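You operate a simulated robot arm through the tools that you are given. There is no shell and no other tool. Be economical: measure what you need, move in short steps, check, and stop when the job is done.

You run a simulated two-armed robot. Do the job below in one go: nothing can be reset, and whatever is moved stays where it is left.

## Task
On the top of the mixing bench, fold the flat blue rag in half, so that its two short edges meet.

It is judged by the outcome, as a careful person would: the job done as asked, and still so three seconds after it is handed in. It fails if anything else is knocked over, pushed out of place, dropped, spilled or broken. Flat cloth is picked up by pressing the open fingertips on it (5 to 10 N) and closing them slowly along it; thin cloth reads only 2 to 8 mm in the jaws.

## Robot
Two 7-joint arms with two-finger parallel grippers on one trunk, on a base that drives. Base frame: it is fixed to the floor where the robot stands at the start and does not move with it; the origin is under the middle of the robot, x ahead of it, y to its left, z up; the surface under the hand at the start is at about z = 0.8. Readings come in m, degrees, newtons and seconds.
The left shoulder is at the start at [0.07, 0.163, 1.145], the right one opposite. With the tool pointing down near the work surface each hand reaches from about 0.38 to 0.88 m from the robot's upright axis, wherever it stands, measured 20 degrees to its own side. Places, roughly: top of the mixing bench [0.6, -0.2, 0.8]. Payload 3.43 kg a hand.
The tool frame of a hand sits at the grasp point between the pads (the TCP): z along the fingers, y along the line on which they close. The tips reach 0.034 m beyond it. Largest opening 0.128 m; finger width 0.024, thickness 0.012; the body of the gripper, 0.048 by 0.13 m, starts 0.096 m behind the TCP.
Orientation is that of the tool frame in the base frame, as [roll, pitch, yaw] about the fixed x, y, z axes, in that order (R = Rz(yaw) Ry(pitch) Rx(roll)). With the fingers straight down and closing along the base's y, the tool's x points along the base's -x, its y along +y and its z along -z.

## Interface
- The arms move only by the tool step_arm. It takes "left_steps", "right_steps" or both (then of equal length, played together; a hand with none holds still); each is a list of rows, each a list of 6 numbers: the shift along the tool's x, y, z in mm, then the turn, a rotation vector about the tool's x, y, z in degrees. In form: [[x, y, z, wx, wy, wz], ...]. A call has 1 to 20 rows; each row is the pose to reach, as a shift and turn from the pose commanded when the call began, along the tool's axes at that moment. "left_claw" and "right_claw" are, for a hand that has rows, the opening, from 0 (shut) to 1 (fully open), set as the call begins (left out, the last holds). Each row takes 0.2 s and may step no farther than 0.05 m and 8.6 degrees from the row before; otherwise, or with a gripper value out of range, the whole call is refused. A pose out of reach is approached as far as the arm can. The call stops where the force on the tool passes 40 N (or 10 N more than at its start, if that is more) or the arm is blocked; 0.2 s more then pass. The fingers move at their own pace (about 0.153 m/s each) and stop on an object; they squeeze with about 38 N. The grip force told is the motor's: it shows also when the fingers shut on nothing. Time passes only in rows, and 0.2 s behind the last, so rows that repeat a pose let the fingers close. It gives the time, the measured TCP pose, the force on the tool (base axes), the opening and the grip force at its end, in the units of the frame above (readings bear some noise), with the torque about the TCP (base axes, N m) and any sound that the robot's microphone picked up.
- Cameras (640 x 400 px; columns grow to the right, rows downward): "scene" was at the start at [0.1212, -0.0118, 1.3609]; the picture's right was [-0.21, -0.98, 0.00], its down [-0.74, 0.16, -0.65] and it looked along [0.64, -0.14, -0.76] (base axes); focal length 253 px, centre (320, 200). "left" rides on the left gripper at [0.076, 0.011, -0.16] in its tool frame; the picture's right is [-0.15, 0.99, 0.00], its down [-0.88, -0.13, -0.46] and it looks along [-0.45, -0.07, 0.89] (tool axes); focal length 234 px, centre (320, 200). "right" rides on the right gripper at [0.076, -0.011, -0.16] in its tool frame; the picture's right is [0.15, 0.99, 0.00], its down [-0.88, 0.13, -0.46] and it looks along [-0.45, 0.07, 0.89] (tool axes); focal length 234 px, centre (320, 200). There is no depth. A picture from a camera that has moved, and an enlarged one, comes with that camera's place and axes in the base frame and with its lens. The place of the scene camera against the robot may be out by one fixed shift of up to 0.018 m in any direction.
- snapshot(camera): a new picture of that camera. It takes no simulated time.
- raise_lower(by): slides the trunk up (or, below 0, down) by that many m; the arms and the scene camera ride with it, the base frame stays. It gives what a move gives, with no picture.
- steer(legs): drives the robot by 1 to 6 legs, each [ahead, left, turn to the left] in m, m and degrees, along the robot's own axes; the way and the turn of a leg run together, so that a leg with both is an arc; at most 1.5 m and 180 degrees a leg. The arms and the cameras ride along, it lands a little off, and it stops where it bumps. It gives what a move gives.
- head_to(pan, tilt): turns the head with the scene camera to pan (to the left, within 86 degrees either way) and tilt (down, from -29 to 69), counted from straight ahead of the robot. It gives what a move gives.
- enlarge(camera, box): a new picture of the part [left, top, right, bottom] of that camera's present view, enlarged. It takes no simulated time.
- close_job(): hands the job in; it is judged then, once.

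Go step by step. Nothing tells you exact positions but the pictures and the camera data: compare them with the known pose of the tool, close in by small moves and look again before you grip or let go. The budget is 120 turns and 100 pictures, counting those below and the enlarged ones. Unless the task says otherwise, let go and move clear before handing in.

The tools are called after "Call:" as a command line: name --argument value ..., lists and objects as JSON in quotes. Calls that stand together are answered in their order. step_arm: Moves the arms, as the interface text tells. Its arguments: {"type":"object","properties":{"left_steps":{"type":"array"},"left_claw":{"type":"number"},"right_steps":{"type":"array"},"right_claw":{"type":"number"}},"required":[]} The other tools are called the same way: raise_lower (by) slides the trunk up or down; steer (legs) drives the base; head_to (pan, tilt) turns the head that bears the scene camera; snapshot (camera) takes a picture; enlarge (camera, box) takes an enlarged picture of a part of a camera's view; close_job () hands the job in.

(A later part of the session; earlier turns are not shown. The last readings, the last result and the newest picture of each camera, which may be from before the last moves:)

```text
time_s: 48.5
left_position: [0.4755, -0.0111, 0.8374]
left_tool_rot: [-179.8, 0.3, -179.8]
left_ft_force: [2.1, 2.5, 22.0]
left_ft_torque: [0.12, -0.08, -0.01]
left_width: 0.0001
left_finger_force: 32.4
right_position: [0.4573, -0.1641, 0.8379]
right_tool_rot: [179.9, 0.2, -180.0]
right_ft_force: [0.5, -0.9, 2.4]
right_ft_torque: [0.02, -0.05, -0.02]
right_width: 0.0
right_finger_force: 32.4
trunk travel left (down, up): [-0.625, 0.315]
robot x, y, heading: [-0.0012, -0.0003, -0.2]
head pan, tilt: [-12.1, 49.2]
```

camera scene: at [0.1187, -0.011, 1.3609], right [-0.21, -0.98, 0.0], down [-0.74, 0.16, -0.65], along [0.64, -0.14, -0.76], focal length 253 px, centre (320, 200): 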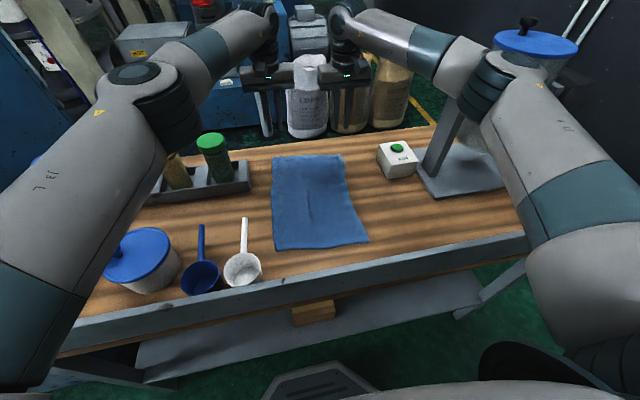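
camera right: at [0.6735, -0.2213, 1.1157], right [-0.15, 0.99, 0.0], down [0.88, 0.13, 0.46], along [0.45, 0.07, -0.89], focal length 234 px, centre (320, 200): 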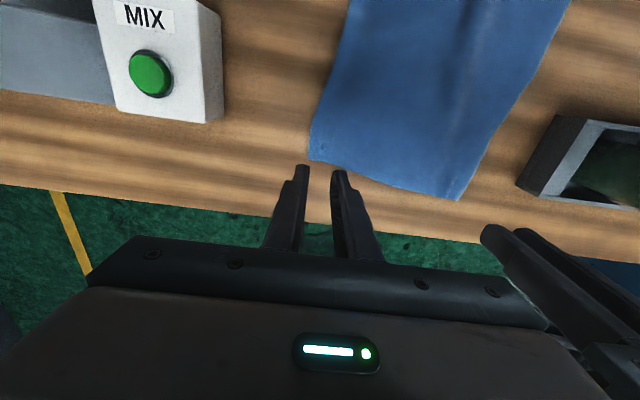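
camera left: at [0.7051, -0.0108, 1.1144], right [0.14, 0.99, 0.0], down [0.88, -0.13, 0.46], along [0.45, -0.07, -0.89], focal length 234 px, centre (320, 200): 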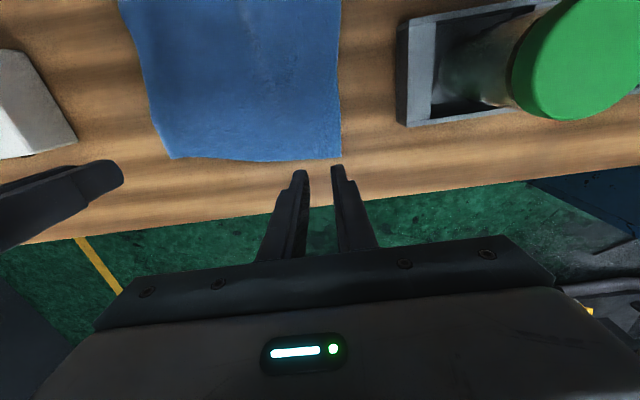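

Call:
step_arm --right_steps '[[0, 0, 2, 0, 0, 0], [0, 0, 3, 0, 0, 0], [4, 0, 3, 0, 0, 0], [8, 0, 3, 0, 0, 0], [12, 0, 3, 0, 0, 0], [16, 0, 3, 0, 0, 0], [20, 0, 3, 0, 0, 0], [20, 0, 0, 0, 0, 0]]' --left_steps '[[0, 0, 0, 0, 0, 0], [0, 0, 0, 0, 0, 0], [7, 0, 0, 0, 0, 0], [14, 0, 0, 0, 0, 0], [21, 0, 0, 0, 0, 0], [29, 0, 0, 0, 0, 0], [37, 0, 0, 0, 0, 0], [37, 0, -3, 0, 0, 0]]'

Call:
step_arm --right_steps '[[0, 0, -40, 0, 0, 0], [0, 0, -80, 0, 0, 0], [-40, -10, -100, 0, 0, 0], [-80, -20, -100, 0, 0, 0], [-120, -30, -100, 0, 0, 0], [-160, -40, -100, 0, 0, 0], [-200, -45, -100, 0, 0, 0], [-240, -45, -100, 0, 0, 0], [-275, -45, -100, 0, 0, 0]]' --left_steps '[[0, 0, -40, 0, 0, 0], [0, 0, -80, 0, 0, 0], [-40, 0, -100, 0, 0, 0], [-80, 0, -100, 0, 0, 0], [-120, 0, -100, 0, 0, 0], [-160, 0, -100, 0, 0, 0], [-205, 0, -100, 0, 0, 0], [-250, 0, -100, 0, 0, 0], [-295, 0, -100, 0, 0, 0]]'

Call:
snapshot --camera "scene"

Call:
snapshot --camera "right"

Call:
snapshot --camera "left"

```text
time_s: 49.8
left_position: [0.4575, -0.0126, 0.8368]
left_tool_rot: [-179.8, 0.4, -179.7]
left_ft_force: [-0.4, 4.3, 18.0]
left_ft_torque: [0.11, 0.01, 0.04]
left_width: 0.0001
left_finger_force: 32.6
right_position: [0.4487, -0.1624, 0.8369]
right_tool_rot: [179.9, 0.6, 179.8]
right_ft_force: [-1.9, -0.8, 16.1]
right_ft_torque: [-0.08, 0.05, -0.03]
right_width: 0.0
right_finger_force: 32.7
trunk travel left (down, up): [-0.625, 0.315]
robot x, y, heading: [-0.0001, 0.0003, -0.1]
head pan, tilt: [-12.1, 49.2]
stopped in row 5 (left hand): the force on the tool passed its limit at 41 N (the readings are from after the stop); the commanded pose is now the measured one
```

```text
time_s: 51.8
left_position: [0.7549, -0.011, 0.9315]
left_tool_rot: [-179.9, 0.1, -179.9]
left_ft_force: [-0.2, 0.3, 1.3]
left_ft_torque: [0.03, 0.01, -0.01]
left_width: 0.0
left_finger_force: 33.1
right_position: [0.7256, -0.2109, 0.9327]
right_tool_rot: [179.9, 0.1, 179.9]
right_ft_force: [0.6, -0.1, -0.7]
right_ft_torque: [0.04, 0.0, -0.03]
right_width: 0.0
right_finger_force: 33.1
trunk travel left (down, up): [-0.625, 0.315]
robot x, y, heading: [-0.0015, -0.002, -0.2]
head pan, tilt: [-12.1, 49.2]
```

```text
40 pictures are left
camera scene: at [0.1218, -0.0128, 1.3607], right [-0.21, -0.98, 0.0], down [-0.74, 0.16, -0.65], along [0.64, -0.14, -0.76], focal length 253 px, centre (320, 200)
```

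scene: 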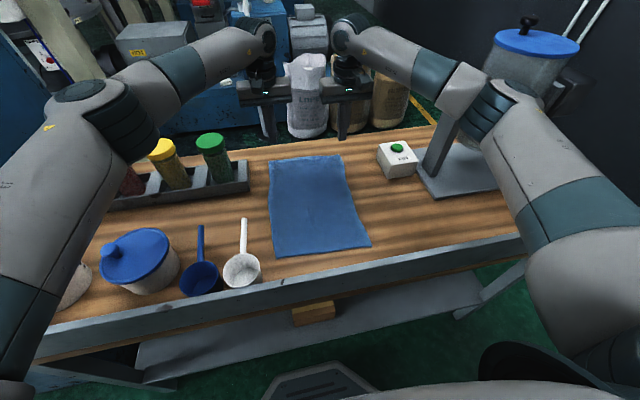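

```text
39 pictures are left
camera right: at [0.6485, -0.221, 1.0932], right [-0.15, 0.99, 0.0], down [0.88, 0.13, 0.46], along [0.45, 0.07, -0.89], focal length 234 px, centre (320, 200)
```

right: 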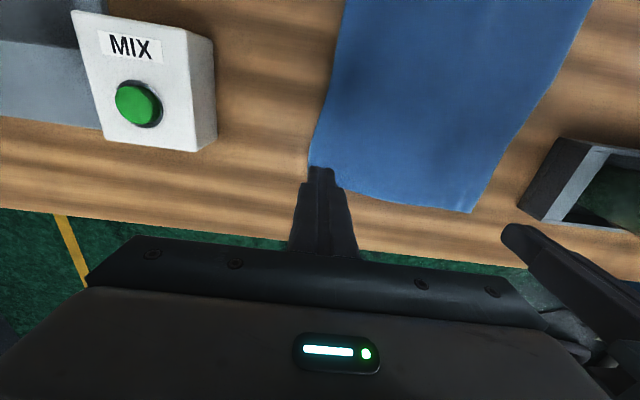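

```text
38 pictures are left
camera left: at [0.677, -0.0001, 1.092], right [0.15, 0.99, 0.0], down [0.88, -0.13, 0.46], along [0.45, -0.07, -0.89], focal length 234 px, centre (320, 200)
```

left: 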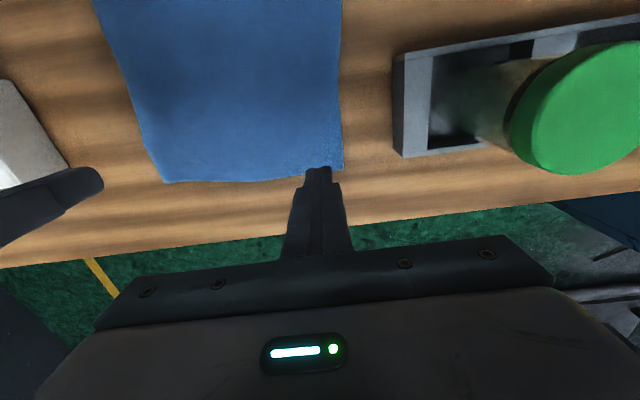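

The rag lies flat with its far edge at x≈0.78 on the left and 0.75 on the right. I'll turn both hands about 90° so the jaws close across the far edge.

Call:
step_arm --right_steps '[[-1, 1, 0, 0, 0, -6.9], [-3, 2, 0, 0, 0, -13.8], [-4, 3, 0, 0, 0, -20.7], [-5, 4, 0, 0, 0, -27.5], [-6, 5, 0, 0, 0, -34.4], [-8, 6, 0, 0, 0, -41.3], [-9, 7, 0, 0, 0, -48.2], [-10, 8, 0, 0, 0, -55], [-12, 9, 0, 0, 0, -62], [-13, 10, 0, 0, 0, -69], [-15, 11, 0, 0, 0, -76], [-16, 11, 0, 0, 0, -82.5]]' --left_steps '[[-1, 0, 0, 0, 0, 8.1], [-2, 0, 0, 0, 0, 16.2], [-3, 1, 0, 0, 0, 24.3], [-4, 1, 0, 0, 0, 32.5], [-5, 1, 0, 0, 0, 40.6], [-6, 2, 0, 0, 0, 48.7], [-7, 2, 0, 0, 0, 56.8], [-8, 2, 0, 0, 0, 65], [-9, 3, 0, 0, 0, 73.1], [-10, 3, 0, 0, 0, 81.2], [-11, 3, 0, 0, 0, 89.3], [-12, 3, 0, 0, 0, 97.5]]' --left_claw 0.235 --right_claw 0.235

Call:
snapshot --camera "scene"

```text
time_s: 54.4
left_position: [0.4783, 0.0856, 1.1277]
left_tool_rot: [178.0, 2.2, 94.7]
left_ft_force: [-2.4, 1.2, 1.4]
left_ft_torque: [-0.11, -0.33, -0.02]
left_width: 0.0302
left_finger_force: 0.0
left hand out of reach, approached as far as the arm can: row 6, 7, 8, 9, 10, 11, 12
right_position: [0.6546, -0.1718, 1.0175]
right_tool_rot: [178.2, 1.4, -132.7]
right_ft_force: [-1.5, 0.6, 1.4]
right_ft_torque: [-0.08, -0.24, -0.02]
right_width: 0.0299
right_finger_force: 0.1
right hand out of reach, approached as far as the arm can: row 6, 7, 8, 9, 10, 11, 12
trunk travel left (down, up): [-0.625, 0.315]
robot x, y, heading: [0.0017, -0.0033, 0.0]
head pan, tilt: [-12.1, 49.2]
```

```text
37 pictures are left
camera scene: at [0.1088, -0.0059, 1.3619], right [-0.21, -0.98, 0.0], down [-0.73, 0.15, -0.66], along [0.65, -0.14, -0.75], focal length 253 px, centre (320, 200)
```

scene: 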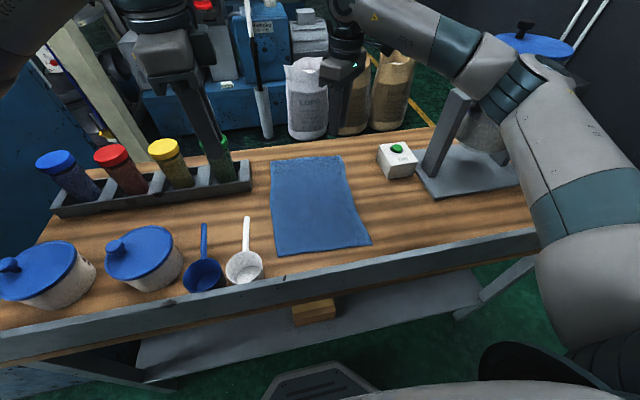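

That turn direction runs into wrist limits and the arms drifted up, though nothing was touched. I'll hold to read the settled state, then turn the other way.

Call:
step_arm --right_steps '[[0, 0, -1, 0, 0, 0]]' --left_steps '[[0, 0, -1, 0, 0, 0]]'

```text
time_s: 54.8
left_position: [0.4903, 0.0782, 1.1226]
left_tool_rot: [178.8, 1.9, 94.5]
left_ft_force: [0.6, -0.4, 0.0]
left_ft_torque: [0.0, -0.04, -0.01]
left_width: 0.0303
left_finger_force: 0.0
right_position: [0.6652, -0.1774, 1.0084]
right_tool_rot: [177.4, 1.1, -132.9]
right_ft_force: [0.3, 0.2, 0.3]
right_ft_torque: [-0.01, 0.03, -0.01]
right_width: 0.0301
right_finger_force: 0.1
trunk travel left (down, up): [-0.625, 0.315]
robot x, y, heading: [-0.002, -0.0012, -0.0]
head pan, tilt: [-12.1, 49.2]
```

The first 35–40° of that turn was reachable, and that's enough. Closing along each corner's diagonal, with one finger outside the corner tip, also leaves no flap. First I'll level the hands.

Call:
step_arm --right_steps '[[0, 0, 0, 2.6, 1.1, 0], [0, 0, 0, 2.6, 1.1, 0]]' --left_steps '[[0, 0, 0, 1.2, 1.9, 0], [0, 0, 0, 1.2, 1.9, 0]]'

Call:
step_arm --right_steps '[[0, 0, 0, 0, 0, 2.5], [0, 0, 0, 0, 0, 5], [0, 0, 0, 0, 0, 7.5], [0, 0, 0, 0, 0, 10], [0, 0, 0, 0, 0, 12], [0, 0, 0, 0, 0, 13]]' --left_steps '[[0, 0, 0, 0, 0, -8], [0, 0, 0, 0, 0, -16], [0, 0, 0, 0, 0, -24], [0, 0, 0, 0, 0, -32], [0, 0, 0, 0, 0, -40], [0, 0, 0, 0, 0, -47.5]]'

```text
time_s: 55.4
left_position: [0.4853, 0.0779, 1.1237]
left_tool_rot: [179.8, 0.2, 94.7]
left_ft_force: [0.3, 0.3, 0.2]
left_ft_torque: [0.01, -0.02, -0.02]
left_width: 0.0297
left_finger_force: 0.0
right_position: [0.6624, -0.1765, 1.011]
right_tool_rot: [-179.8, 0.1, -132.9]
right_ft_force: [-0.3, 0.3, -0.4]
right_ft_torque: [-0.02, -0.03, 0.03]
right_width: 0.03
right_finger_force: 0.0
trunk travel left (down, up): [-0.625, 0.315]
robot x, y, heading: [0.0007, -0.0017, 0.1]
head pan, tilt: [-12.1, 49.2]
```

```text
time_s: 56.8
left_position: [0.4878, 0.0759, 1.123]
left_tool_rot: [179.9, 0.2, 142.2]
left_ft_force: [0.1, -0.4, -0.1]
left_ft_torque: [0.0, 0.04, -0.02]
left_width: 0.0298
left_finger_force: 0.0
right_position: [0.6636, -0.1767, 1.0112]
right_tool_rot: [-179.8, 0.1, -146.0]
right_ft_force: [0.3, -0.4, 0.1]
right_ft_torque: [-0.02, -0.02, -0.02]
right_width: 0.0302
right_finger_force: 0.1
trunk travel left (down, up): [-0.625, 0.315]
robot x, y, heading: [-0.0012, 0.0042, 0.2]
head pan, tilt: [-12.1, 49.2]
```

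Both hands are level and set diagonally. Next I'll move them above the two far corners.

Call:
step_arm --right_steps '[[-7, -11, 0, 0, 0, 0], [-14, -21, 0, 0, 0, 0], [-20, -32, 0, 0, 0, 0], [-27, -43, 0, 0, 0, 0], [-34, -54, 0, 0, 0, 0], [-41, -64, 0, 0, 0, 0], [-47, -75, 0, 0, 0, 0], [-47, -75, 25, 0, 0, 0], [-47, -75, 50, 0, 0, 0], [-47, -75, 75, 0, 0, 0], [-47, -75, 95, 0, 0, 0], [-47, -75, 111, 0, 0, 0]]' --left_steps '[[-39, 17, 0, 0, 0, 0], [-77, 35, 0, 0, 0, 0], [-116, 52, 0, 0, 0, 0], [-154, 70, 0, 0, 0, 0], [-193, 87, 0, 0, 0, 0], [-231, 105, 0, 0, 0, 0], [-270, 122, 0, 0, 0, 0], [-270, 122, 48, 0, 0, 0], [-270, 122, 96, 0, 0, 0], [-270, 122, 144, 0, 0, 0], [-270, 122, 190, 0, 0, 0], [-270, 122, 223, 0, 0, 0]]'

Call:
snapshot --camera "right"

Call:
snapshot --camera "left"

Call:
enlarge --camera "scene" --box '[220, 100, 412, 220]'

```text
time_s: 59.4
left_position: [0.7564, 0.0674, 0.9281]
left_tool_rot: [179.7, 0.3, 142.1]
left_ft_force: [-0.5, -1.3, 0.4]
left_ft_torque: [0.11, -0.03, -0.01]
left_width: 0.0302
left_finger_force: 0.0
left hand out of reach, approached as far as the arm can: row 7, 8, 9, 10, 11, 12
right_position: [0.7371, -0.2122, 0.9909]
right_tool_rot: [180.0, 0.2, -146.1]
right_ft_force: [0.0, 0.3, -0.6]
right_ft_torque: [0.11, -0.03, 0.0]
right_width: 0.0302
right_finger_force: 0.1
right hand out of reach, approached as far as the arm can: row 7, 8, 9, 10, 11, 12
trunk travel left (down, up): [-0.625, 0.315]
robot x, y, heading: [0.0021, -0.0007, 0.1]
head pan, tilt: [-12.1, 49.2]
```

```text
36 pictures are left
camera right: at [0.6796, -0.2634, 1.1495], right [-0.67, 0.74, 0.0], down [0.66, 0.6, 0.46], along [0.34, 0.31, -0.89], focal length 234 px, centre (320, 200)
```

right: 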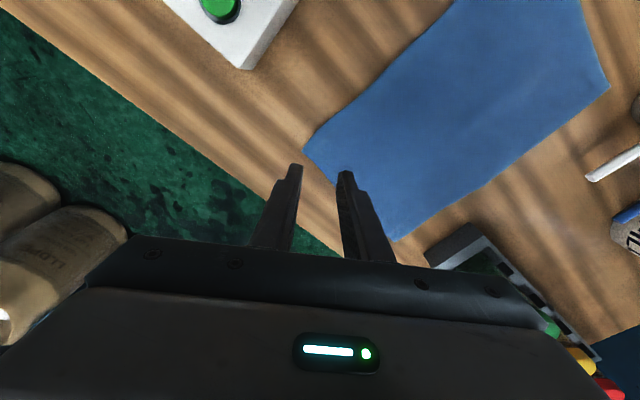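

```text
35 pictures are left
camera left: at [0.7023, 0.1221, 1.0879], right [0.72, 0.69, 0.0], down [0.61, -0.64, 0.46], along [0.32, -0.33, -0.89], focal length 234 px, centre (320, 200)
```

left: 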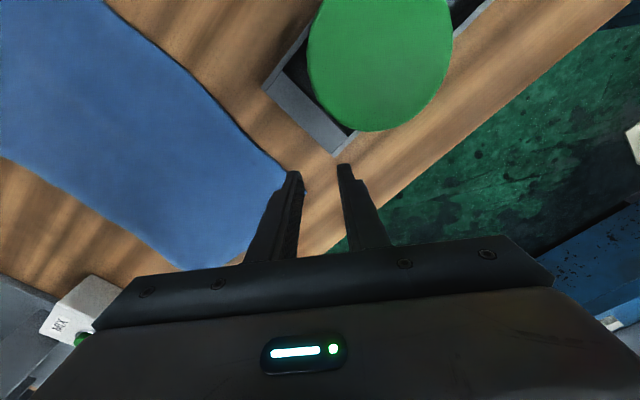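

```text
3.33 times, centred on (316, 160) of scene
camera zoom: at [0.1209, -0.0145, 1.3608], right [-0.21, -0.98, 0.0], down [-0.74, 0.16, -0.65], along [0.64, -0.13, -0.76], focal length 842 px, centre (333, 333)
```

zoom: 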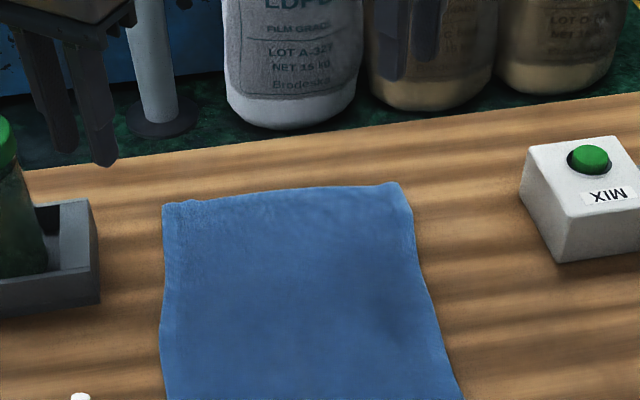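

At this yaw the far side is out of reach, and the left hand is near the green jar. I'll return both hands to the original yaw, moving the left away from the jar. Then I'll grip with the jaws overlapping the edge by only about 8 mm, so almost no flap is held.

Call:
step_arm --right_steps '[[-4, 1, 12, 0, 0, 6.8], [-8, 3, 24, 0, 0, 13.6], [-12, 4, 36, 0, 0, 20.4], [-16, 5, 48, 0, 0, 27.2], [-20, 7, 61, 0, 0, 34]]' --left_steps '[[-14, -17, -3, 0, 0, -7.6], [-28, -33, -3, 0, 0, -15.2], [-42, -50, -2, 0, 0, -22.8], [-56, -66, -2, 0, 0, -30.4], [-56, -66, -2, 0, 0, -38]]'

Call:
snapshot --camera "right"

Call:
snapshot --camera "left"

```text
time_s: 60.5
left_position: [0.7604, -0.0175, 0.9283]
left_tool_rot: [-179.9, 0.2, -179.8]
left_ft_force: [-0.5, 0.2, 0.4]
left_ft_torque: [0.02, 0.0, 0.01]
left_width: 0.03
left_finger_force: 0.0
right_position: [0.7508, -0.1899, 0.9302]
right_tool_rot: [180.0, 0.3, -180.0]
right_ft_force: [0.0, 0.3, 0.0]
right_ft_torque: [-0.04, -0.03, -0.03]
right_width: 0.0302
right_finger_force: 0.0
trunk travel left (down, up): [-0.625, 0.315]
robot x, y, heading: [-0.0006, 0.0018, 0.1]
head pan, tilt: [-12.1, 49.2]
```

```text
33 pictures are left
camera right: at [0.6739, -0.2005, 1.09], right [-0.15, 0.99, 0.0], down [0.88, 0.13, 0.46], along [0.45, 0.07, -0.89], focal length 234 px, centre (320, 200)
```

right: 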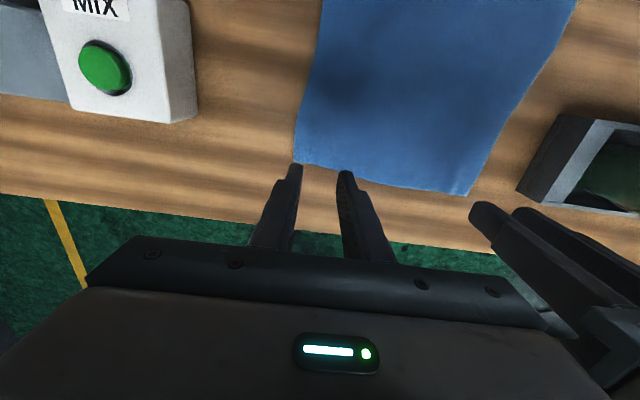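

```text
32 pictures are left
camera left: at [0.6838, -0.0065, 1.0883], right [0.14, 0.99, 0.0], down [0.88, -0.13, 0.46], along [0.45, -0.07, -0.89], focal length 234 px, centre (320, 200)
```

left: 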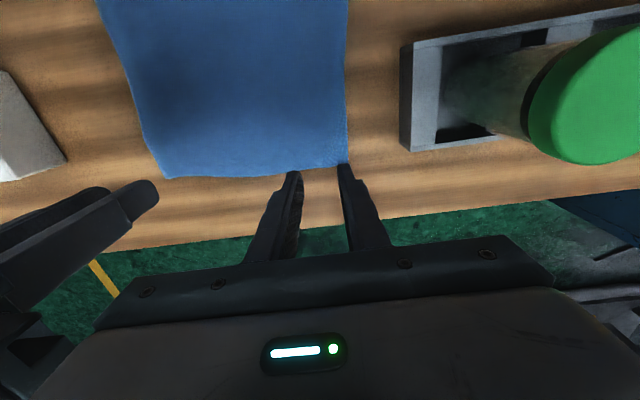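

The far edge is at x≈0.779 on the left and 0.770 on the right. Lowering with the jaws overlapping it by about 10 mm.

Call:
step_arm --right_steps '[[-21, 4, 30, 0, 0, 0], [-21, 4, 60, 0, 0, 0], [-21, 4, 82, 0, 0, 0], [-21, 4, 90, 0, 0, 0], [-21, 4, 93, 0, 0, 0]]' --left_steps '[[-21, 0, 30, 0, 0, 0], [-21, 0, 60, 0, 0, 0], [-21, 0, 82, 0, 0, 0], [-21, 0, 89, 0, 0, 0], [-21, 0, 91, 0, 0, 0]]'

Call:
enlarge --camera "scene" --box '[260, 120, 380, 195]'

```text
time_s: 61.8
left_position: [0.782, -0.0198, 0.8383]
left_tool_rot: [-179.9, 0.2, 180.0]
left_ft_force: [0.6, -0.7, 2.0]
left_ft_torque: [-0.01, 0.02, 0.02]
left_width: 0.0301
left_finger_force: 0.2
right_position: [0.7719, -0.1882, 0.837]
right_tool_rot: [180.0, 0.2, -179.8]
right_ft_force: [0.0, 0.3, 3.0]
right_ft_torque: [0.02, 0.0, -0.01]
right_width: 0.0302
right_finger_force: 0.2
trunk travel left (down, up): [-0.625, 0.315]
robot x, y, heading: [-0.0036, -0.0033, 0.0]
head pan, tilt: [-12.1, 49.2]
```

```text
5.33 times, centred on (320, 158) of scene
camera zoom: at [0.1201, -0.0116, 1.361], right [-0.21, -0.98, 0.0], down [-0.74, 0.16, -0.65], along [0.64, -0.14, -0.76], focal length 1348 px, centre (320, 427)
```

zoom: 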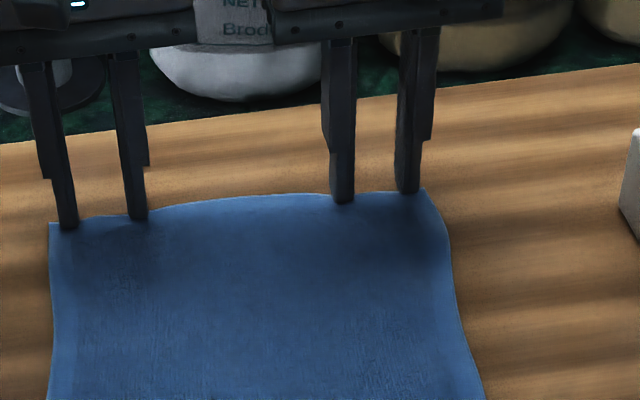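

Tips sit right on the edge. Pressing 2 mm more and closing slowly.

Call:
step_arm --right_steps '[[0, 0, 2, 0, 0, 0], [0, 0, 2, 0, 0, 0]]' --left_steps '[[0, 0, 2, 0, 0, 0], [0, 0, 2, 0, 0, 0]]' --left_claw 0.18 --right_claw 0.18

Call:
step_arm --right_steps '[[0, 0, 0, 0, 0, 0], [0, 0, 0, 0, 0, 0]]' --left_steps '[[0, 0, 0, 0, 0, 0], [0, 0, 0, 0, 0, 0]]' --left_claw 0.12 --right_claw 0.12

Call:
step_arm --right_steps '[[0, 0, 0, 0, 0, 0], [0, 0, 0, 0, 0, 0]]' --left_steps '[[0, 0, 0, 0, 0, 0], [0, 0, 0, 0, 0, 0]]' --left_claw 0.06 --right_claw 0.06

Call:
step_arm --right_steps '[[0, 0, 0, 0, 0, 0], [0, 0, 0, 0, 0, 0], [0, 0, 0, 0, 0, 0]]' --left_steps '[[0, 0, 0, 0, 0, 0], [0, 0, 0, 0, 0, 0], [0, 0, 0, 0, 0, 0]]' --left_claw 0.0 --right_claw 0.0

Call:
enlarge --camera "scene" --box '[260, 120, 380, 195]'

```text
time_s: 62.4
left_position: [0.781, -0.0173, 0.837]
left_tool_rot: [-179.9, 0.3, -179.9]
left_ft_force: [1.8, -1.4, 7.1]
left_ft_torque: [-0.05, -0.02, 0.03]
left_width: 0.0231
left_finger_force: 0.0
right_position: [0.7701, -0.1888, 0.8375]
right_tool_rot: [-180.0, 0.3, -180.0]
right_ft_force: [2.0, -0.3, 7.3]
right_ft_torque: [0.0, -0.05, -0.04]
right_width: 0.0227
right_finger_force: 0.0
trunk travel left (down, up): [-0.625, 0.315]
robot x, y, heading: [-0.0009, -0.0009, 0.1]
head pan, tilt: [-12.1, 49.2]
```

```text
time_s: 63.0
left_position: [0.7814, -0.0181, 0.8382]
left_tool_rot: [-179.9, 0.4, 180.0]
left_ft_force: [0.0, -1.6, 7.1]
left_ft_torque: [0.0, 0.04, 0.01]
left_width: 0.0148
left_finger_force: 0.1
right_position: [0.7709, -0.1878, 0.8378]
right_tool_rot: [180.0, 0.2, -179.9]
right_ft_force: [0.5, 1.0, 7.1]
right_ft_torque: [0.01, 0.06, 0.01]
right_width: 0.0145
right_finger_force: 0.0
trunk travel left (down, up): [-0.625, 0.315]
robot x, y, heading: [0.0, -0.0022, 0.0]
head pan, tilt: [-12.1, 49.2]
```

```text
time_s: 63.5
left_position: [0.7816, -0.0189, 0.8382]
left_tool_rot: [-179.9, 0.3, 180.0]
left_ft_force: [0.1, -2.3, 6.8]
left_ft_torque: [-0.06, 0.04, 0.03]
left_width: 0.0081
left_finger_force: 0.8
right_position: [0.7703, -0.1883, 0.8373]
right_tool_rot: [180.0, 0.4, -179.9]
right_ft_force: [-0.3, 3.2, 7.6]
right_ft_torque: [0.14, 0.08, -0.01]
right_width: 0.0079
right_finger_force: 0.2
trunk travel left (down, up): [-0.625, 0.315]
robot x, y, heading: [0.0004, -0.0005, -0.1]
head pan, tilt: [-12.1, 49.2]
```

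```text
time_s: 64.3
left_position: [0.781, -0.0199, 0.8372]
left_tool_rot: [180.0, 0.3, 179.9]
left_ft_force: [-0.3, -6.4, 6.9]
left_ft_torque: [-0.22, 0.09, 0.04]
left_width: 0.0029
left_finger_force: 38.0
right_position: [0.7707, -0.1873, 0.8363]
right_tool_rot: [180.0, 0.3, -179.9]
right_ft_force: [0.4, 6.5, 6.0]
right_ft_torque: [0.2, 0.04, -0.02]
right_width: 0.0033
right_finger_force: 38.1
trunk travel left (down, up): [-0.625, 0.315]
robot x, y, heading: [0.0017, 0.0027, -0.2]
head pan, tilt: [-12.1, 49.2]
```

```text
5.33 times, centred on (320, 158) of scene
camera zoom: at [0.1187, -0.0115, 1.3611], right [-0.21, -0.98, 0.0], down [-0.74, 0.16, -0.65], along [0.64, -0.14, -0.76], focal length 1348 px, centre (320, 427)
```

zoom: 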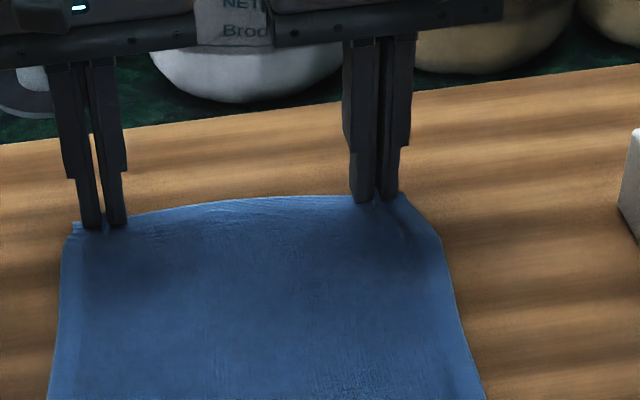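

Both jaws hold the very edge, at 2.9 and 3.3 mm. I'll repeat the lift and arc, then back the base away as before.

Call:
step_arm --right_steps '[[2, 2, -10, 0, 0, 0], [6, 3, -25, 0, 0, 0], [12, 3, -42, 0, 0, 0], [20, 4, -60, 0, 0, 0], [35, 5, -82, 0, -5, 0], [52, 6, -102, 0, -10, 0], [70, 7, -118, 0, -15, 0], [90, 8, -132, 0, -20, 0], [90, 8, -132, 0, -20, 0]]' --left_steps '[[2, -2, -10, 0, 0, 0], [6, -3, -25, 0, 0, 0], [12, -2, -42, 0, 0, 0], [20, -2, -60, 0, 0, 0], [35, -1, -82, 0, -5, 0], [52, 0, -102, 0, -10, 0], [70, 1, -118, 0, -15, 0], [90, 2, -132, 0, -20, 0], [90, 2, -132, 0, -20, 0]]'

Call:
steer --legs '[[-0.13, 0, 0]]'

Call:
snapshot --camera "scene"

```text
time_s: 66.3
left_position: [0.6927, -0.0167, 0.9677]
left_tool_rot: [-179.9, 20.2, -179.9]
left_ft_force: [-0.2, -0.3, -0.5]
left_ft_torque: [0.01, 0.02, -0.01]
left_width: 0.0029
left_finger_force: 37.2
right_position: [0.6814, -0.1779, 0.9659]
right_tool_rot: [-180.0, 20.2, -180.0]
right_ft_force: [0.5, -0.2, -0.2]
right_ft_torque: [0.0, 0.01, -0.01]
right_width: 0.0034
right_finger_force: 38.3
trunk travel left (down, up): [-0.625, 0.315]
robot x, y, heading: [-0.001, 0.0012, -0.0]
head pan, tilt: [-12.1, 49.2]
```

```text
time_s: 67.6
left_position: [0.5626, -0.0147, 0.9684]
left_tool_rot: [-179.9, 20.2, -179.9]
left_ft_force: [0.4, -0.5, 1.1]
left_ft_torque: [0.0, 0.0, 0.0]
left_width: 0.0029
left_finger_force: 37.3
right_position: [0.5514, -0.1761, 0.9654]
right_tool_rot: [-179.9, 20.3, -179.8]
right_ft_force: [-0.5, 0.5, 0.2]
right_ft_torque: [0.0, -0.02, -0.01]
right_width: 0.0031
right_finger_force: 37.6
trunk travel left (down, up): [-0.625, 0.315]
robot x, y, heading: [-0.1292, -0.0021, -0.0]
head pan, tilt: [-12.1, 49.2]
```

```text
29 pictures are left
camera scene: at [-0.0077, -0.012, 1.3608], right [-0.21, -0.98, 0.0], down [-0.74, 0.16, -0.65], along [0.64, -0.14, -0.76], focal length 253 px, centre (320, 200)
```

scene: 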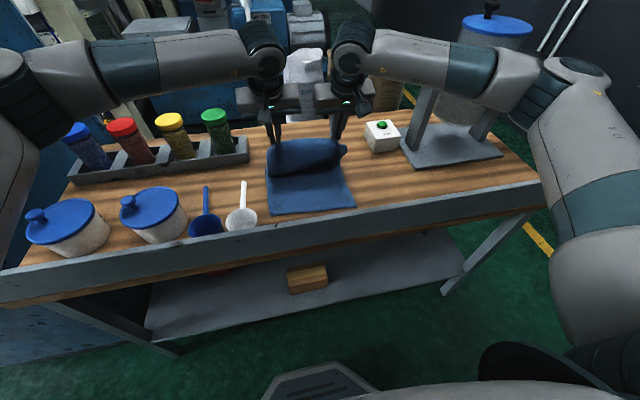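

The fold is forming again with the near edge clean. I'll carry the edge over to the near edge, with 40° tilt, stopping about 3–4 cm above the table with the cloth kept taut.

Call:
step_arm --right_steps '[[26, 1, -6, 0, -5, 0], [52, 2, -12, 0, -10, 0], [79, 4, -18, 0, -15, 0], [103, 5, -11, 0, -20, 0], [127, 6, -3, 0, -20, 0], [157, 7, 16, 0, -20, 0], [187, 8, 36, 0, -20, 0], [187, 8, 36, 0, -20, 0]]' --left_steps '[[26, 3, -6, 0, -5, 0], [52, 6, -12, 0, -10, 0], [79, 9, -18, 0, -15, 0], [103, 11, -11, 0, -20, 0], [127, 13, -3, 0, -20, 0], [155, 15, 17, 0, -20, 0], [182, 18, 40, 0, -20, 0], [182, 18, 40, 0, -20, 0]]'

Call:
enlarge --camera "scene" --box '[220, 130, 412, 250]'

Call:
snapshot --camera "left"

```text
time_s: 69.4
left_position: [0.4053, -0.0008, 0.8688]
left_tool_rot: [-179.8, 40.1, -179.9]
left_ft_force: [-1.2, -9.8, 0.2]
left_ft_torque: [-0.29, 0.05, -0.19]
left_width: 0.003
left_finger_force: 37.9
right_position: [0.3894, -0.1698, 0.8695]
right_tool_rot: [179.9, 40.2, -179.8]
right_ft_force: [1.4, 10.4, -1.1]
right_ft_torque: [0.26, 0.03, 0.2]
right_width: 0.0032
right_finger_force: 37.6
trunk travel left (down, up): [-0.625, 0.315]
robot x, y, heading: [-0.1291, -0.0053, 0.1]
head pan, tilt: [-12.1, 49.2]
```

```text
3.33 times, centred on (316, 190) of scene
camera zoom: at [-0.0081, -0.0116, 1.3609], right [-0.21, -0.98, 0.0], down [-0.74, 0.16, -0.65], along [0.64, -0.14, -0.76], focal length 842 px, centre (333, 233)
```

zoom: 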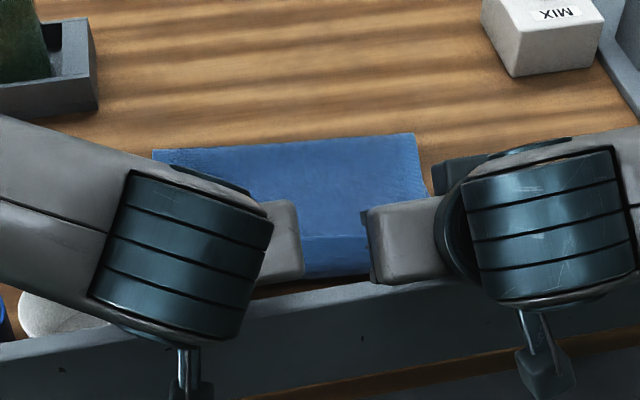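

```text
27 pictures are left
camera left: at [0.2432, 0.0113, 0.9422], right [0.11, 0.99, 0.09], down [0.38, -0.13, 0.92], along [0.92, -0.07, -0.39], focal length 234 px, centre (320, 200)
```

left: 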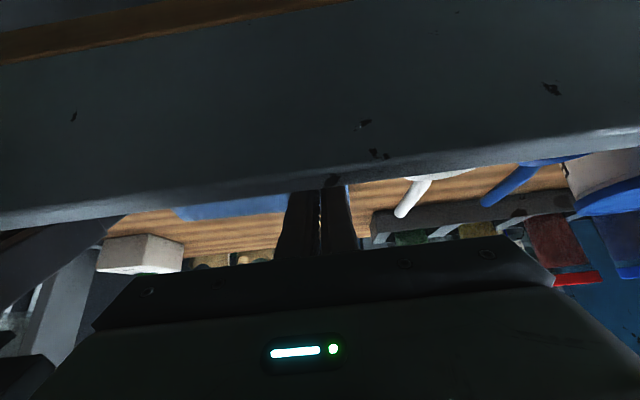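

The edge is taut between the hands, but the fold line is at x≈0.573, about 2 cm short of the middle, and the slack is looping at the fingers. I'll move the hands forward 3.5 cm so the fold can roll out toward the middle.

Call:
step_arm --right_steps '[[-7, 0, 6, 0, 0, 0], [-14, 0, 12, 0, 0, 0], [-21, 0, 18, 0, 0, 0], [-28, 0, 23, 0, 0, 0], [-28, 0, 23, 0, 0, 0]]' --left_steps '[[-7, 0, 6, 0, 0, 0], [-14, 0, 12, 0, 0, 0], [-21, 0, 18, 0, 0, 0], [-28, 0, 23, 0, 0, 0], [-28, 0, 23, 0, 0, 0]]'

Call:
enlarge --camera "scene" --box '[220, 130, 412, 250]'

Call:
snapshot --camera "left"

```text
time_s: 70.6
left_position: [0.443, 0.0015, 0.8691]
left_tool_rot: [-179.9, 40.2, -179.8]
left_ft_force: [-1.0, -9.7, 0.3]
left_ft_torque: [-0.29, 0.04, -0.18]
left_width: 0.0033
left_finger_force: 38.1
right_position: [0.4251, -0.1699, 0.8702]
right_tool_rot: [180.0, 40.2, -179.9]
right_ft_force: [0.2, 9.7, 0.2]
right_ft_torque: [0.27, -0.02, 0.19]
right_width: 0.0031
right_finger_force: 37.8
trunk travel left (down, up): [-0.625, 0.315]
robot x, y, heading: [-0.1306, -0.0034, -0.1]
head pan, tilt: [-12.1, 49.2]
```

```text
3.33 times, centred on (316, 190) of scene
camera zoom: at [-0.0081, -0.0119, 1.3609], right [-0.21, -0.98, 0.0], down [-0.74, 0.16, -0.65], along [0.64, -0.14, -0.76], focal length 842 px, centre (333, 233)
```

zoom: 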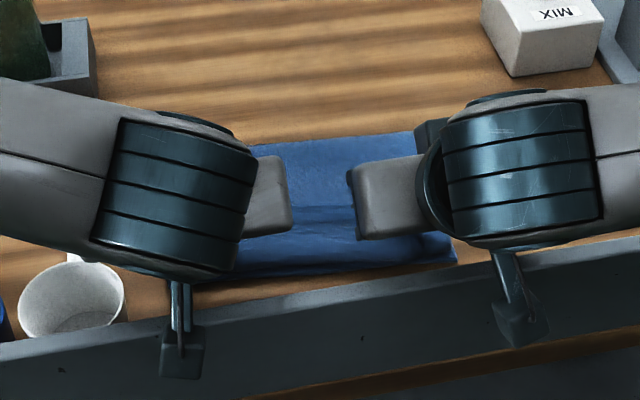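

```text
25 pictures are left
camera left: at [0.2804, 0.0115, 0.9431], right [0.11, 0.99, 0.09], down [0.38, -0.13, 0.92], along [0.92, -0.07, -0.39], focal length 234 px, centre (320, 200)
```

left: 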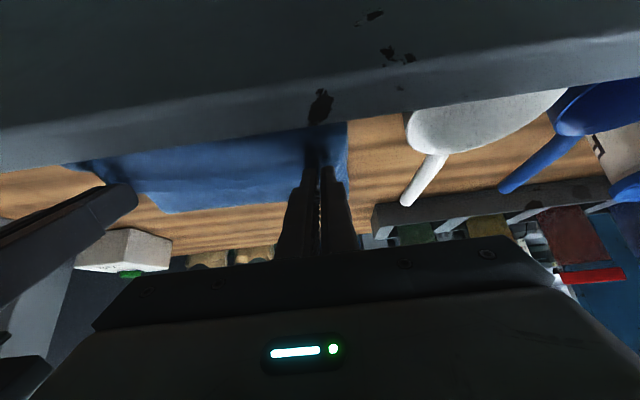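

The fold line stays put. I'll raise the edge slightly to give the loop room to spring open, then release here in the air and see where the edge lands.

Call:
step_arm --right_steps '[[-3, 0, -6, 0, 0, 0], [-6, 0, -12, 0, 0, 0], [-6, 0, -12, 0, 0, 0]]' --left_steps '[[-3, 0, -6, 0, 0, 0], [-6, 0, -12, 0, 0, 0], [-6, 0, -12, 0, 0, 0]]'

Call:
step_arm --right_steps '[[0, 0, 0, 0, 0, 0], [0, 0, 0, 0, 0, 0], [0, 0, -25, 0, 0, 0], [0, 0, -60, 0, 0, 0], [-20, -25, -95, 0, 0, 0], [-40, -50, -130, 0, 0, 0]]' --left_steps '[[0, 0, 0, 0, 0, 0], [0, 0, 0, 0, 0, 0], [0, 0, -25, 0, 0, 0], [0, 0, -60, 0, 0, 0], [-20, 25, -95, 0, 0, 0], [-40, 50, -130, 0, 0, 0]]' --left_claw 0.3 --right_claw 0.3

Call:
enlarge --camera "scene" --box '[220, 130, 412, 250]'

Call:
snapshot --camera "right"

```text
time_s: 71.4
left_position: [0.439, 0.0012, 0.8829]
left_tool_rot: [-179.9, 40.2, -179.8]
left_ft_force: [-1.7, -10.3, 0.7]
left_ft_torque: [-0.31, 0.04, -0.18]
left_width: 0.0032
left_finger_force: 37.8
right_position: [0.4218, -0.1695, 0.8813]
right_tool_rot: [180.0, 40.2, -179.7]
right_ft_force: [1.0, 10.4, -0.9]
right_ft_torque: [0.27, 0.01, 0.22]
right_width: 0.0034
right_finger_force: 38.2
trunk travel left (down, up): [-0.625, 0.315]
robot x, y, heading: [-0.1299, -0.001, 0.2]
head pan, tilt: [-12.1, 49.2]
```

```text
time_s: 72.8
left_position: [0.3838, 0.0516, 1.0069]
left_tool_rot: [-179.9, 40.3, -179.8]
left_ft_force: [-0.3, 0.3, 0.5]
left_ft_torque: [0.01, -0.05, -0.01]
left_width: 0.0384
left_finger_force: 0.1
right_position: [0.3994, -0.2196, 1.0153]
right_tool_rot: [-179.9, 40.3, -179.8]
right_ft_force: [-1.4, 0.4, 0.1]
right_ft_torque: [-0.01, 0.0, 0.03]
right_width: 0.0385
right_finger_force: 0.1
right hand out of reach, approached as far as the arm can: row 4, 5, 6
trunk travel left (down, up): [-0.625, 0.315]
robot x, y, heading: [-0.1313, -0.0008, 0.0]
head pan, tilt: [-12.1, 49.2]
```

```text
3.33 times, centred on (316, 190) of scene
camera zoom: at [-0.0107, -0.0115, 1.361], right [-0.21, -0.98, 0.0], down [-0.74, 0.16, -0.65], along [0.64, -0.14, -0.76], focal length 842 px, centre (333, 233)
```

zoom: 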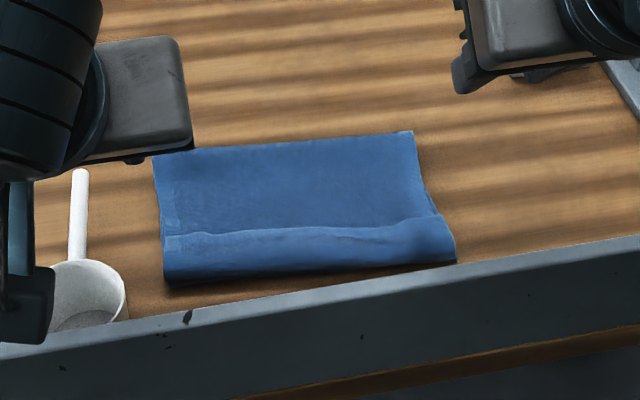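

```text
23 pictures are left
camera right: at [0.2376, -0.23, 1.088], right [-0.12, 0.99, -0.1], down [0.38, 0.13, 0.92], along [0.92, 0.07, -0.39], focal length 234 px, centre (320, 200)
```

right: 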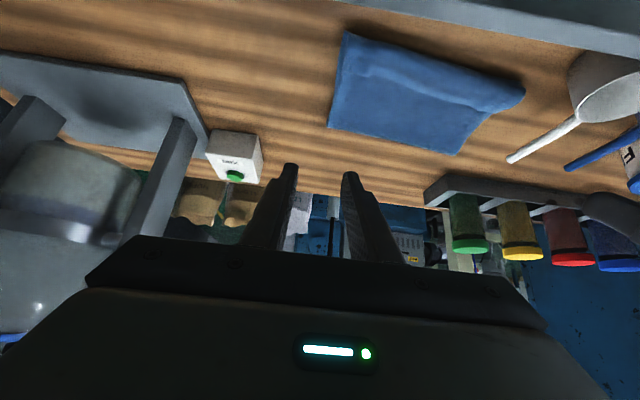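

The edge again rests as a flat hem of about 5 cm, neatly aligned, and the fold is about 2 cm short. Both can be fixed by smoothing. First I'll press the top layer with closed fingertips and slide it forward so the fold rolls out, then draw the hem back over. I'm bringing the hands upright above the top layer.

Call:
step_arm --right_steps '[[3, 12, 29, 0, 6.7, 0], [7, 23, 58, 0, 13.4, 0], [10, 35, 86, 0, 20, 0], [13, 46, 115, 0, 26.7, 0], [17, 58, 144, 0, 33.4, 0], [20, 70, 173, 0, 40, 0]]' --left_steps '[[-1, -10, 31, 0, 6.7, 0], [-3, -20, 62, 0, 13.4, 0], [-4, -31, 93, 0, 20, 0], [-5, -41, 124, 0, 26.7, 0], [-7, -51, 155, 0, 33.4, 0], [-8, -62, 186, 0, 40, 0]]' --left_claw 0 --right_claw 0

Call:
step_arm --right_steps '[[0, 0, 15, 0, 0, 0], [0, 0, 24, 0, 0, 0], [0, 0, 28, 0, 0, 0]]' --left_steps '[[0, 0, 15, 0, 0, 0], [0, 0, 24, 0, 0, 0], [0, 0, 28, 0, 0, 0]]'

```text
time_s: 74.2
left_position: [0.5115, -0.009, 0.8669]
left_tool_rot: [-179.9, -0.1, -179.9]
left_ft_force: [1.5, -0.5, -0.3]
left_ft_torque: [0.0, 0.04, 0.03]
left_width: 0.0
left_finger_force: 32.8
right_position: [0.4981, -0.1489, 0.8648]
right_tool_rot: [-180.0, 0.0, -179.9]
right_ft_force: [0.9, 0.0, -0.3]
right_ft_torque: [-0.02, 0.0, 0.01]
right_width: 0.0001
right_finger_force: 33.2
trunk travel left (down, up): [-0.625, 0.315]
robot x, y, heading: [-0.1272, 0.0018, 0.1]
head pan, tilt: [-12.1, 49.2]
```

```text
time_s: 75.0
left_position: [0.5107, -0.0106, 0.8432]
left_tool_rot: [-179.8, 0.1, -179.9]
left_ft_force: [0.2, -0.3, 2.3]
left_ft_torque: [-0.01, 0.02, 0.01]
left_width: 0.0
left_finger_force: 33.2
right_position: [0.496, -0.1478, 0.8406]
right_tool_rot: [-180.0, 0.4, -179.9]
right_ft_force: [0.7, -1.0, 5.9]
right_ft_torque: [-0.03, -0.01, 0.01]
right_width: 0.0001
right_finger_force: 32.7
trunk travel left (down, up): [-0.625, 0.315]
robot x, y, heading: [-0.131, 0.0037, 0.2]
head pan, tilt: [-12.1, 49.2]
```

Light contact on the top layer. Sliding it forward 45 mm.

Call:
step_arm --right_steps '[[0, 0, 0, 0, 0, 0], [-6, 0, 0, 0, 0, 0], [-12, 0, 0, 0, 0, 0], [-18, 0, 0, 0, 0, 0], [-24, 0, 0, 0, 0, 0], [-30, 0, 0, 0, 0, 0], [-37, 0, 0, 0, 0, 0], [-45, 0, 0, 0, 0, 0]]' --left_steps '[[0, 0, 2, 0, 0, 0], [-6, 0, 2, 0, 0, 0], [-12, 0, 2, 0, 0, 0], [-18, 0, 2, 0, 0, 0], [-24, 0, 2, 0, 0, 0], [-30, 0, 2, 0, 0, 0], [-37, 0, 2, 0, 0, 0], [-45, 0, 2, 0, 0, 0]]'

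Call:
enlarge --camera "scene" --box '[220, 130, 412, 250]'

```text
time_s: 76.8
left_position: [0.5541, -0.0109, 0.8403]
left_tool_rot: [-179.9, 0.3, -180.0]
left_ft_force: [-2.1, 0.1, 6.3]
left_ft_torque: [-0.02, 0.06, 0.03]
left_width: 0.0001
left_finger_force: 32.4
right_position: [0.5414, -0.149, 0.8408]
right_tool_rot: [-180.0, 0.3, -179.8]
right_ft_force: [-0.9, 0.4, 4.2]
right_ft_torque: [0.04, 0.05, 0.0]
right_width: 0.0
right_finger_force: 33.1
trunk travel left (down, up): [-0.625, 0.315]
robot x, y, heading: [-0.1311, 0.0042, 0.2]
head pan, tilt: [-12.1, 49.2]
```

```text
3.33 times, centred on (316, 190) of scene
camera zoom: at [-0.0095, -0.0117, 1.3611], right [-0.21, -0.98, 0.0], down [-0.74, 0.16, -0.65], along [0.64, -0.14, -0.76], focal length 842 px, centre (333, 233)
```

zoom: 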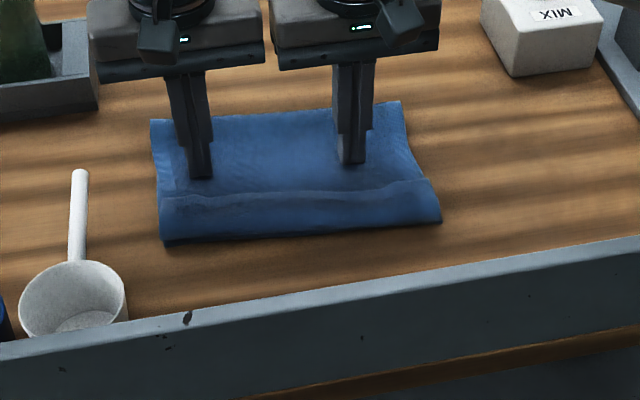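

The whole rag slid forward as one, so cloth grips cloth more than wood. That gives more room from the lip. I'll hold the body with a firmer right-hand press and use the left fingertips to draw the hem back toward me.

Call:
step_arm --left_steps '[[0, 0, -20, 0, 0, 0], [30, -10, -20, 0, 0, 0], [56, -25, -15, 0, 0, 0], [56, -25, -8, 0, 0, 0], [56, -25, -4, 0, 0, 0]]' --right_steps '[[0, 0, 1, 0, 0, 0], [0, 0, 2, 0, 0, 0], [0, 0, 3, 0, 0, 0], [0, 0, 4, 0, 0, 0], [0, 0, 4, 0, 0, 0]]'

Call:
enlarge --camera "scene" --box '[250, 150, 362, 220]'

```text
time_s: 77.6
left_position: [0.5181, -0.0204, 0.8588]
left_tool_rot: [179.7, 0.6, -178.8]
left_ft_force: [-1.8, 4.2, 1.4]
left_ft_torque: [-0.57, -0.21, -0.12]
left_width: 0.0
left_finger_force: 32.8
right_position: [0.5441, -0.1504, 0.8394]
right_tool_rot: [-179.9, 0.3, -179.8]
right_ft_force: [-2.2, -1.2, 12.7]
right_ft_torque: [0.56, 0.39, -0.03]
right_width: 0.0
right_finger_force: 33.1
trunk travel left (down, up): [-0.625, 0.315]
robot x, y, heading: [-0.1282, 0.001, 0.1]
head pan, tilt: [-12.1, 49.2]
stopped in row 3 (left hand): the force on the tool passed its limit at 53 N (the readings are from after the stop); the commanded pose is now the measured one
```

```text
5.71 times, centred on (306, 185) of scene
camera zoom: at [-0.009, -0.0116, 1.361], right [-0.21, -0.98, 0.0], down [-0.74, 0.16, -0.65], along [0.64, -0.13, -0.76], focal length 1444 px, centre (400, 286)
```

zoom: 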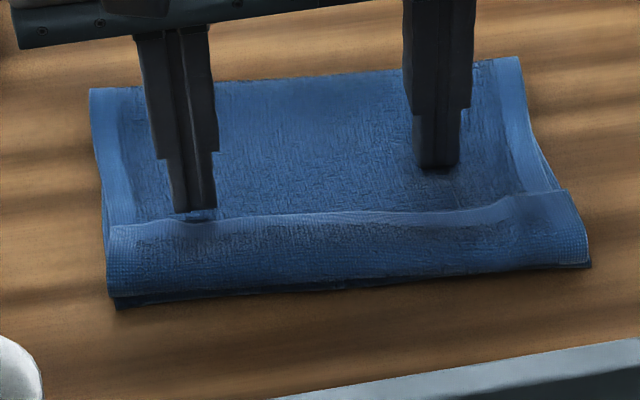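

The grippers brushed each other because I moved the left one inward; nothing else was touched. I'll shift the left hand outward and set it on the hem near its free edge.

Call:
step_arm --left_steps '[[0, 12, -4, 0, 0, 0], [9, 22, -4, 0, 0, 0], [19, 22, 0, 0, 0, 0], [19, 22, 7, 0, 0, 0], [19, 22, 12, 0, 0, 0], [19, 22, 14, 0, 0, 0]]' --right_steps '[[0, 0, 0, 0, 0, 0], [0, 0, 0, 0, 0, 0], [0, 0, 0, 0, 0, 0], [0, 0, 1, 0, 0, 0], [0, 0, 2, 0, 0, 0], [0, 0, 2, 0, 0, 0]]'

```text
time_s: 79.0
left_position: [0.4989, 0.0025, 0.8457]
left_tool_rot: [179.7, 0.6, -178.8]
left_ft_force: [0.5, -0.7, 2.8]
left_ft_torque: [-0.01, 0.03, -0.02]
left_width: 0.0001
left_finger_force: 33.1
right_position: [0.542, -0.1496, 0.8388]
right_tool_rot: [-179.8, 0.4, -179.8]
right_ft_force: [5.8, 0.7, 27.8]
right_ft_torque: [0.02, -0.17, -0.01]
right_width: 0.0
right_finger_force: 33.2
trunk travel left (down, up): [-0.625, 0.315]
robot x, y, heading: [-0.1328, -0.0036, 0.2]
head pan, tilt: [-12.1, 49.2]
```

The left presses lightly at 3 N while the right holds firmly at 28 N. Drawing the hem back 60 mm.

Call:
step_arm --left_steps '[[0, 0, 1, 0, 0, 0], [8, 0, 1, 0, 0, 0], [16, 0, 1, 0, 0, 0], [24, 0, 1, 0, 0, 0], [32, 0, 1, 0, 0, 0], [40, 0, 2, 0, 0, 0], [50, 0, 3, 0, 0, 0], [60, 0, 4, 0, 0, 0]]'

Call:
enlarge --camera "scene" --box '[250, 150, 362, 220]'

```text
time_s: 80.8
left_position: [0.4375, -0.0001, 0.8419]
left_tool_rot: [179.8, 0.8, -178.7]
left_ft_force: [7.6, -4.5, 12.6]
left_ft_torque: [-0.15, -0.27, 0.0]
left_width: 0.0002
left_finger_force: 32.8
right_position: [0.5421, -0.1504, 0.8386]
right_tool_rot: [-179.8, 0.4, -179.8]
right_ft_force: [5.1, 2.0, 30.8]
right_ft_torque: [0.12, -0.17, 0.02]
right_width: 0.0
right_finger_force: 33.6
trunk travel left (down, up): [-0.625, 0.315]
robot x, y, heading: [-0.1282, -0.0022, -0.1]
head pan, tilt: [-12.1, 49.2]
```

```text
5.71 times, centred on (306, 185) of scene
camera zoom: at [-0.0113, -0.0112, 1.3614], right [-0.21, -0.98, 0.0], down [-0.74, 0.16, -0.65], along [0.64, -0.14, -0.76], focal length 1444 px, centre (400, 286)
```

zoom: 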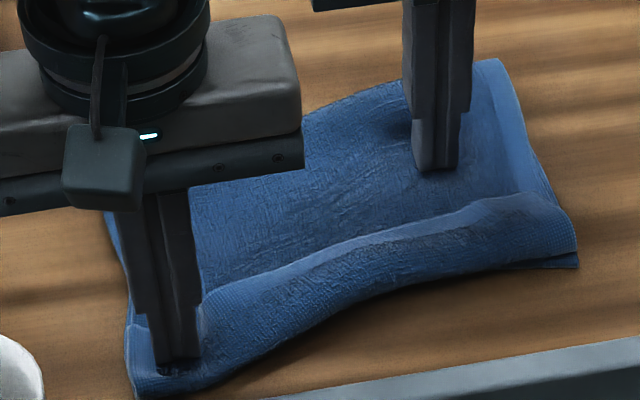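

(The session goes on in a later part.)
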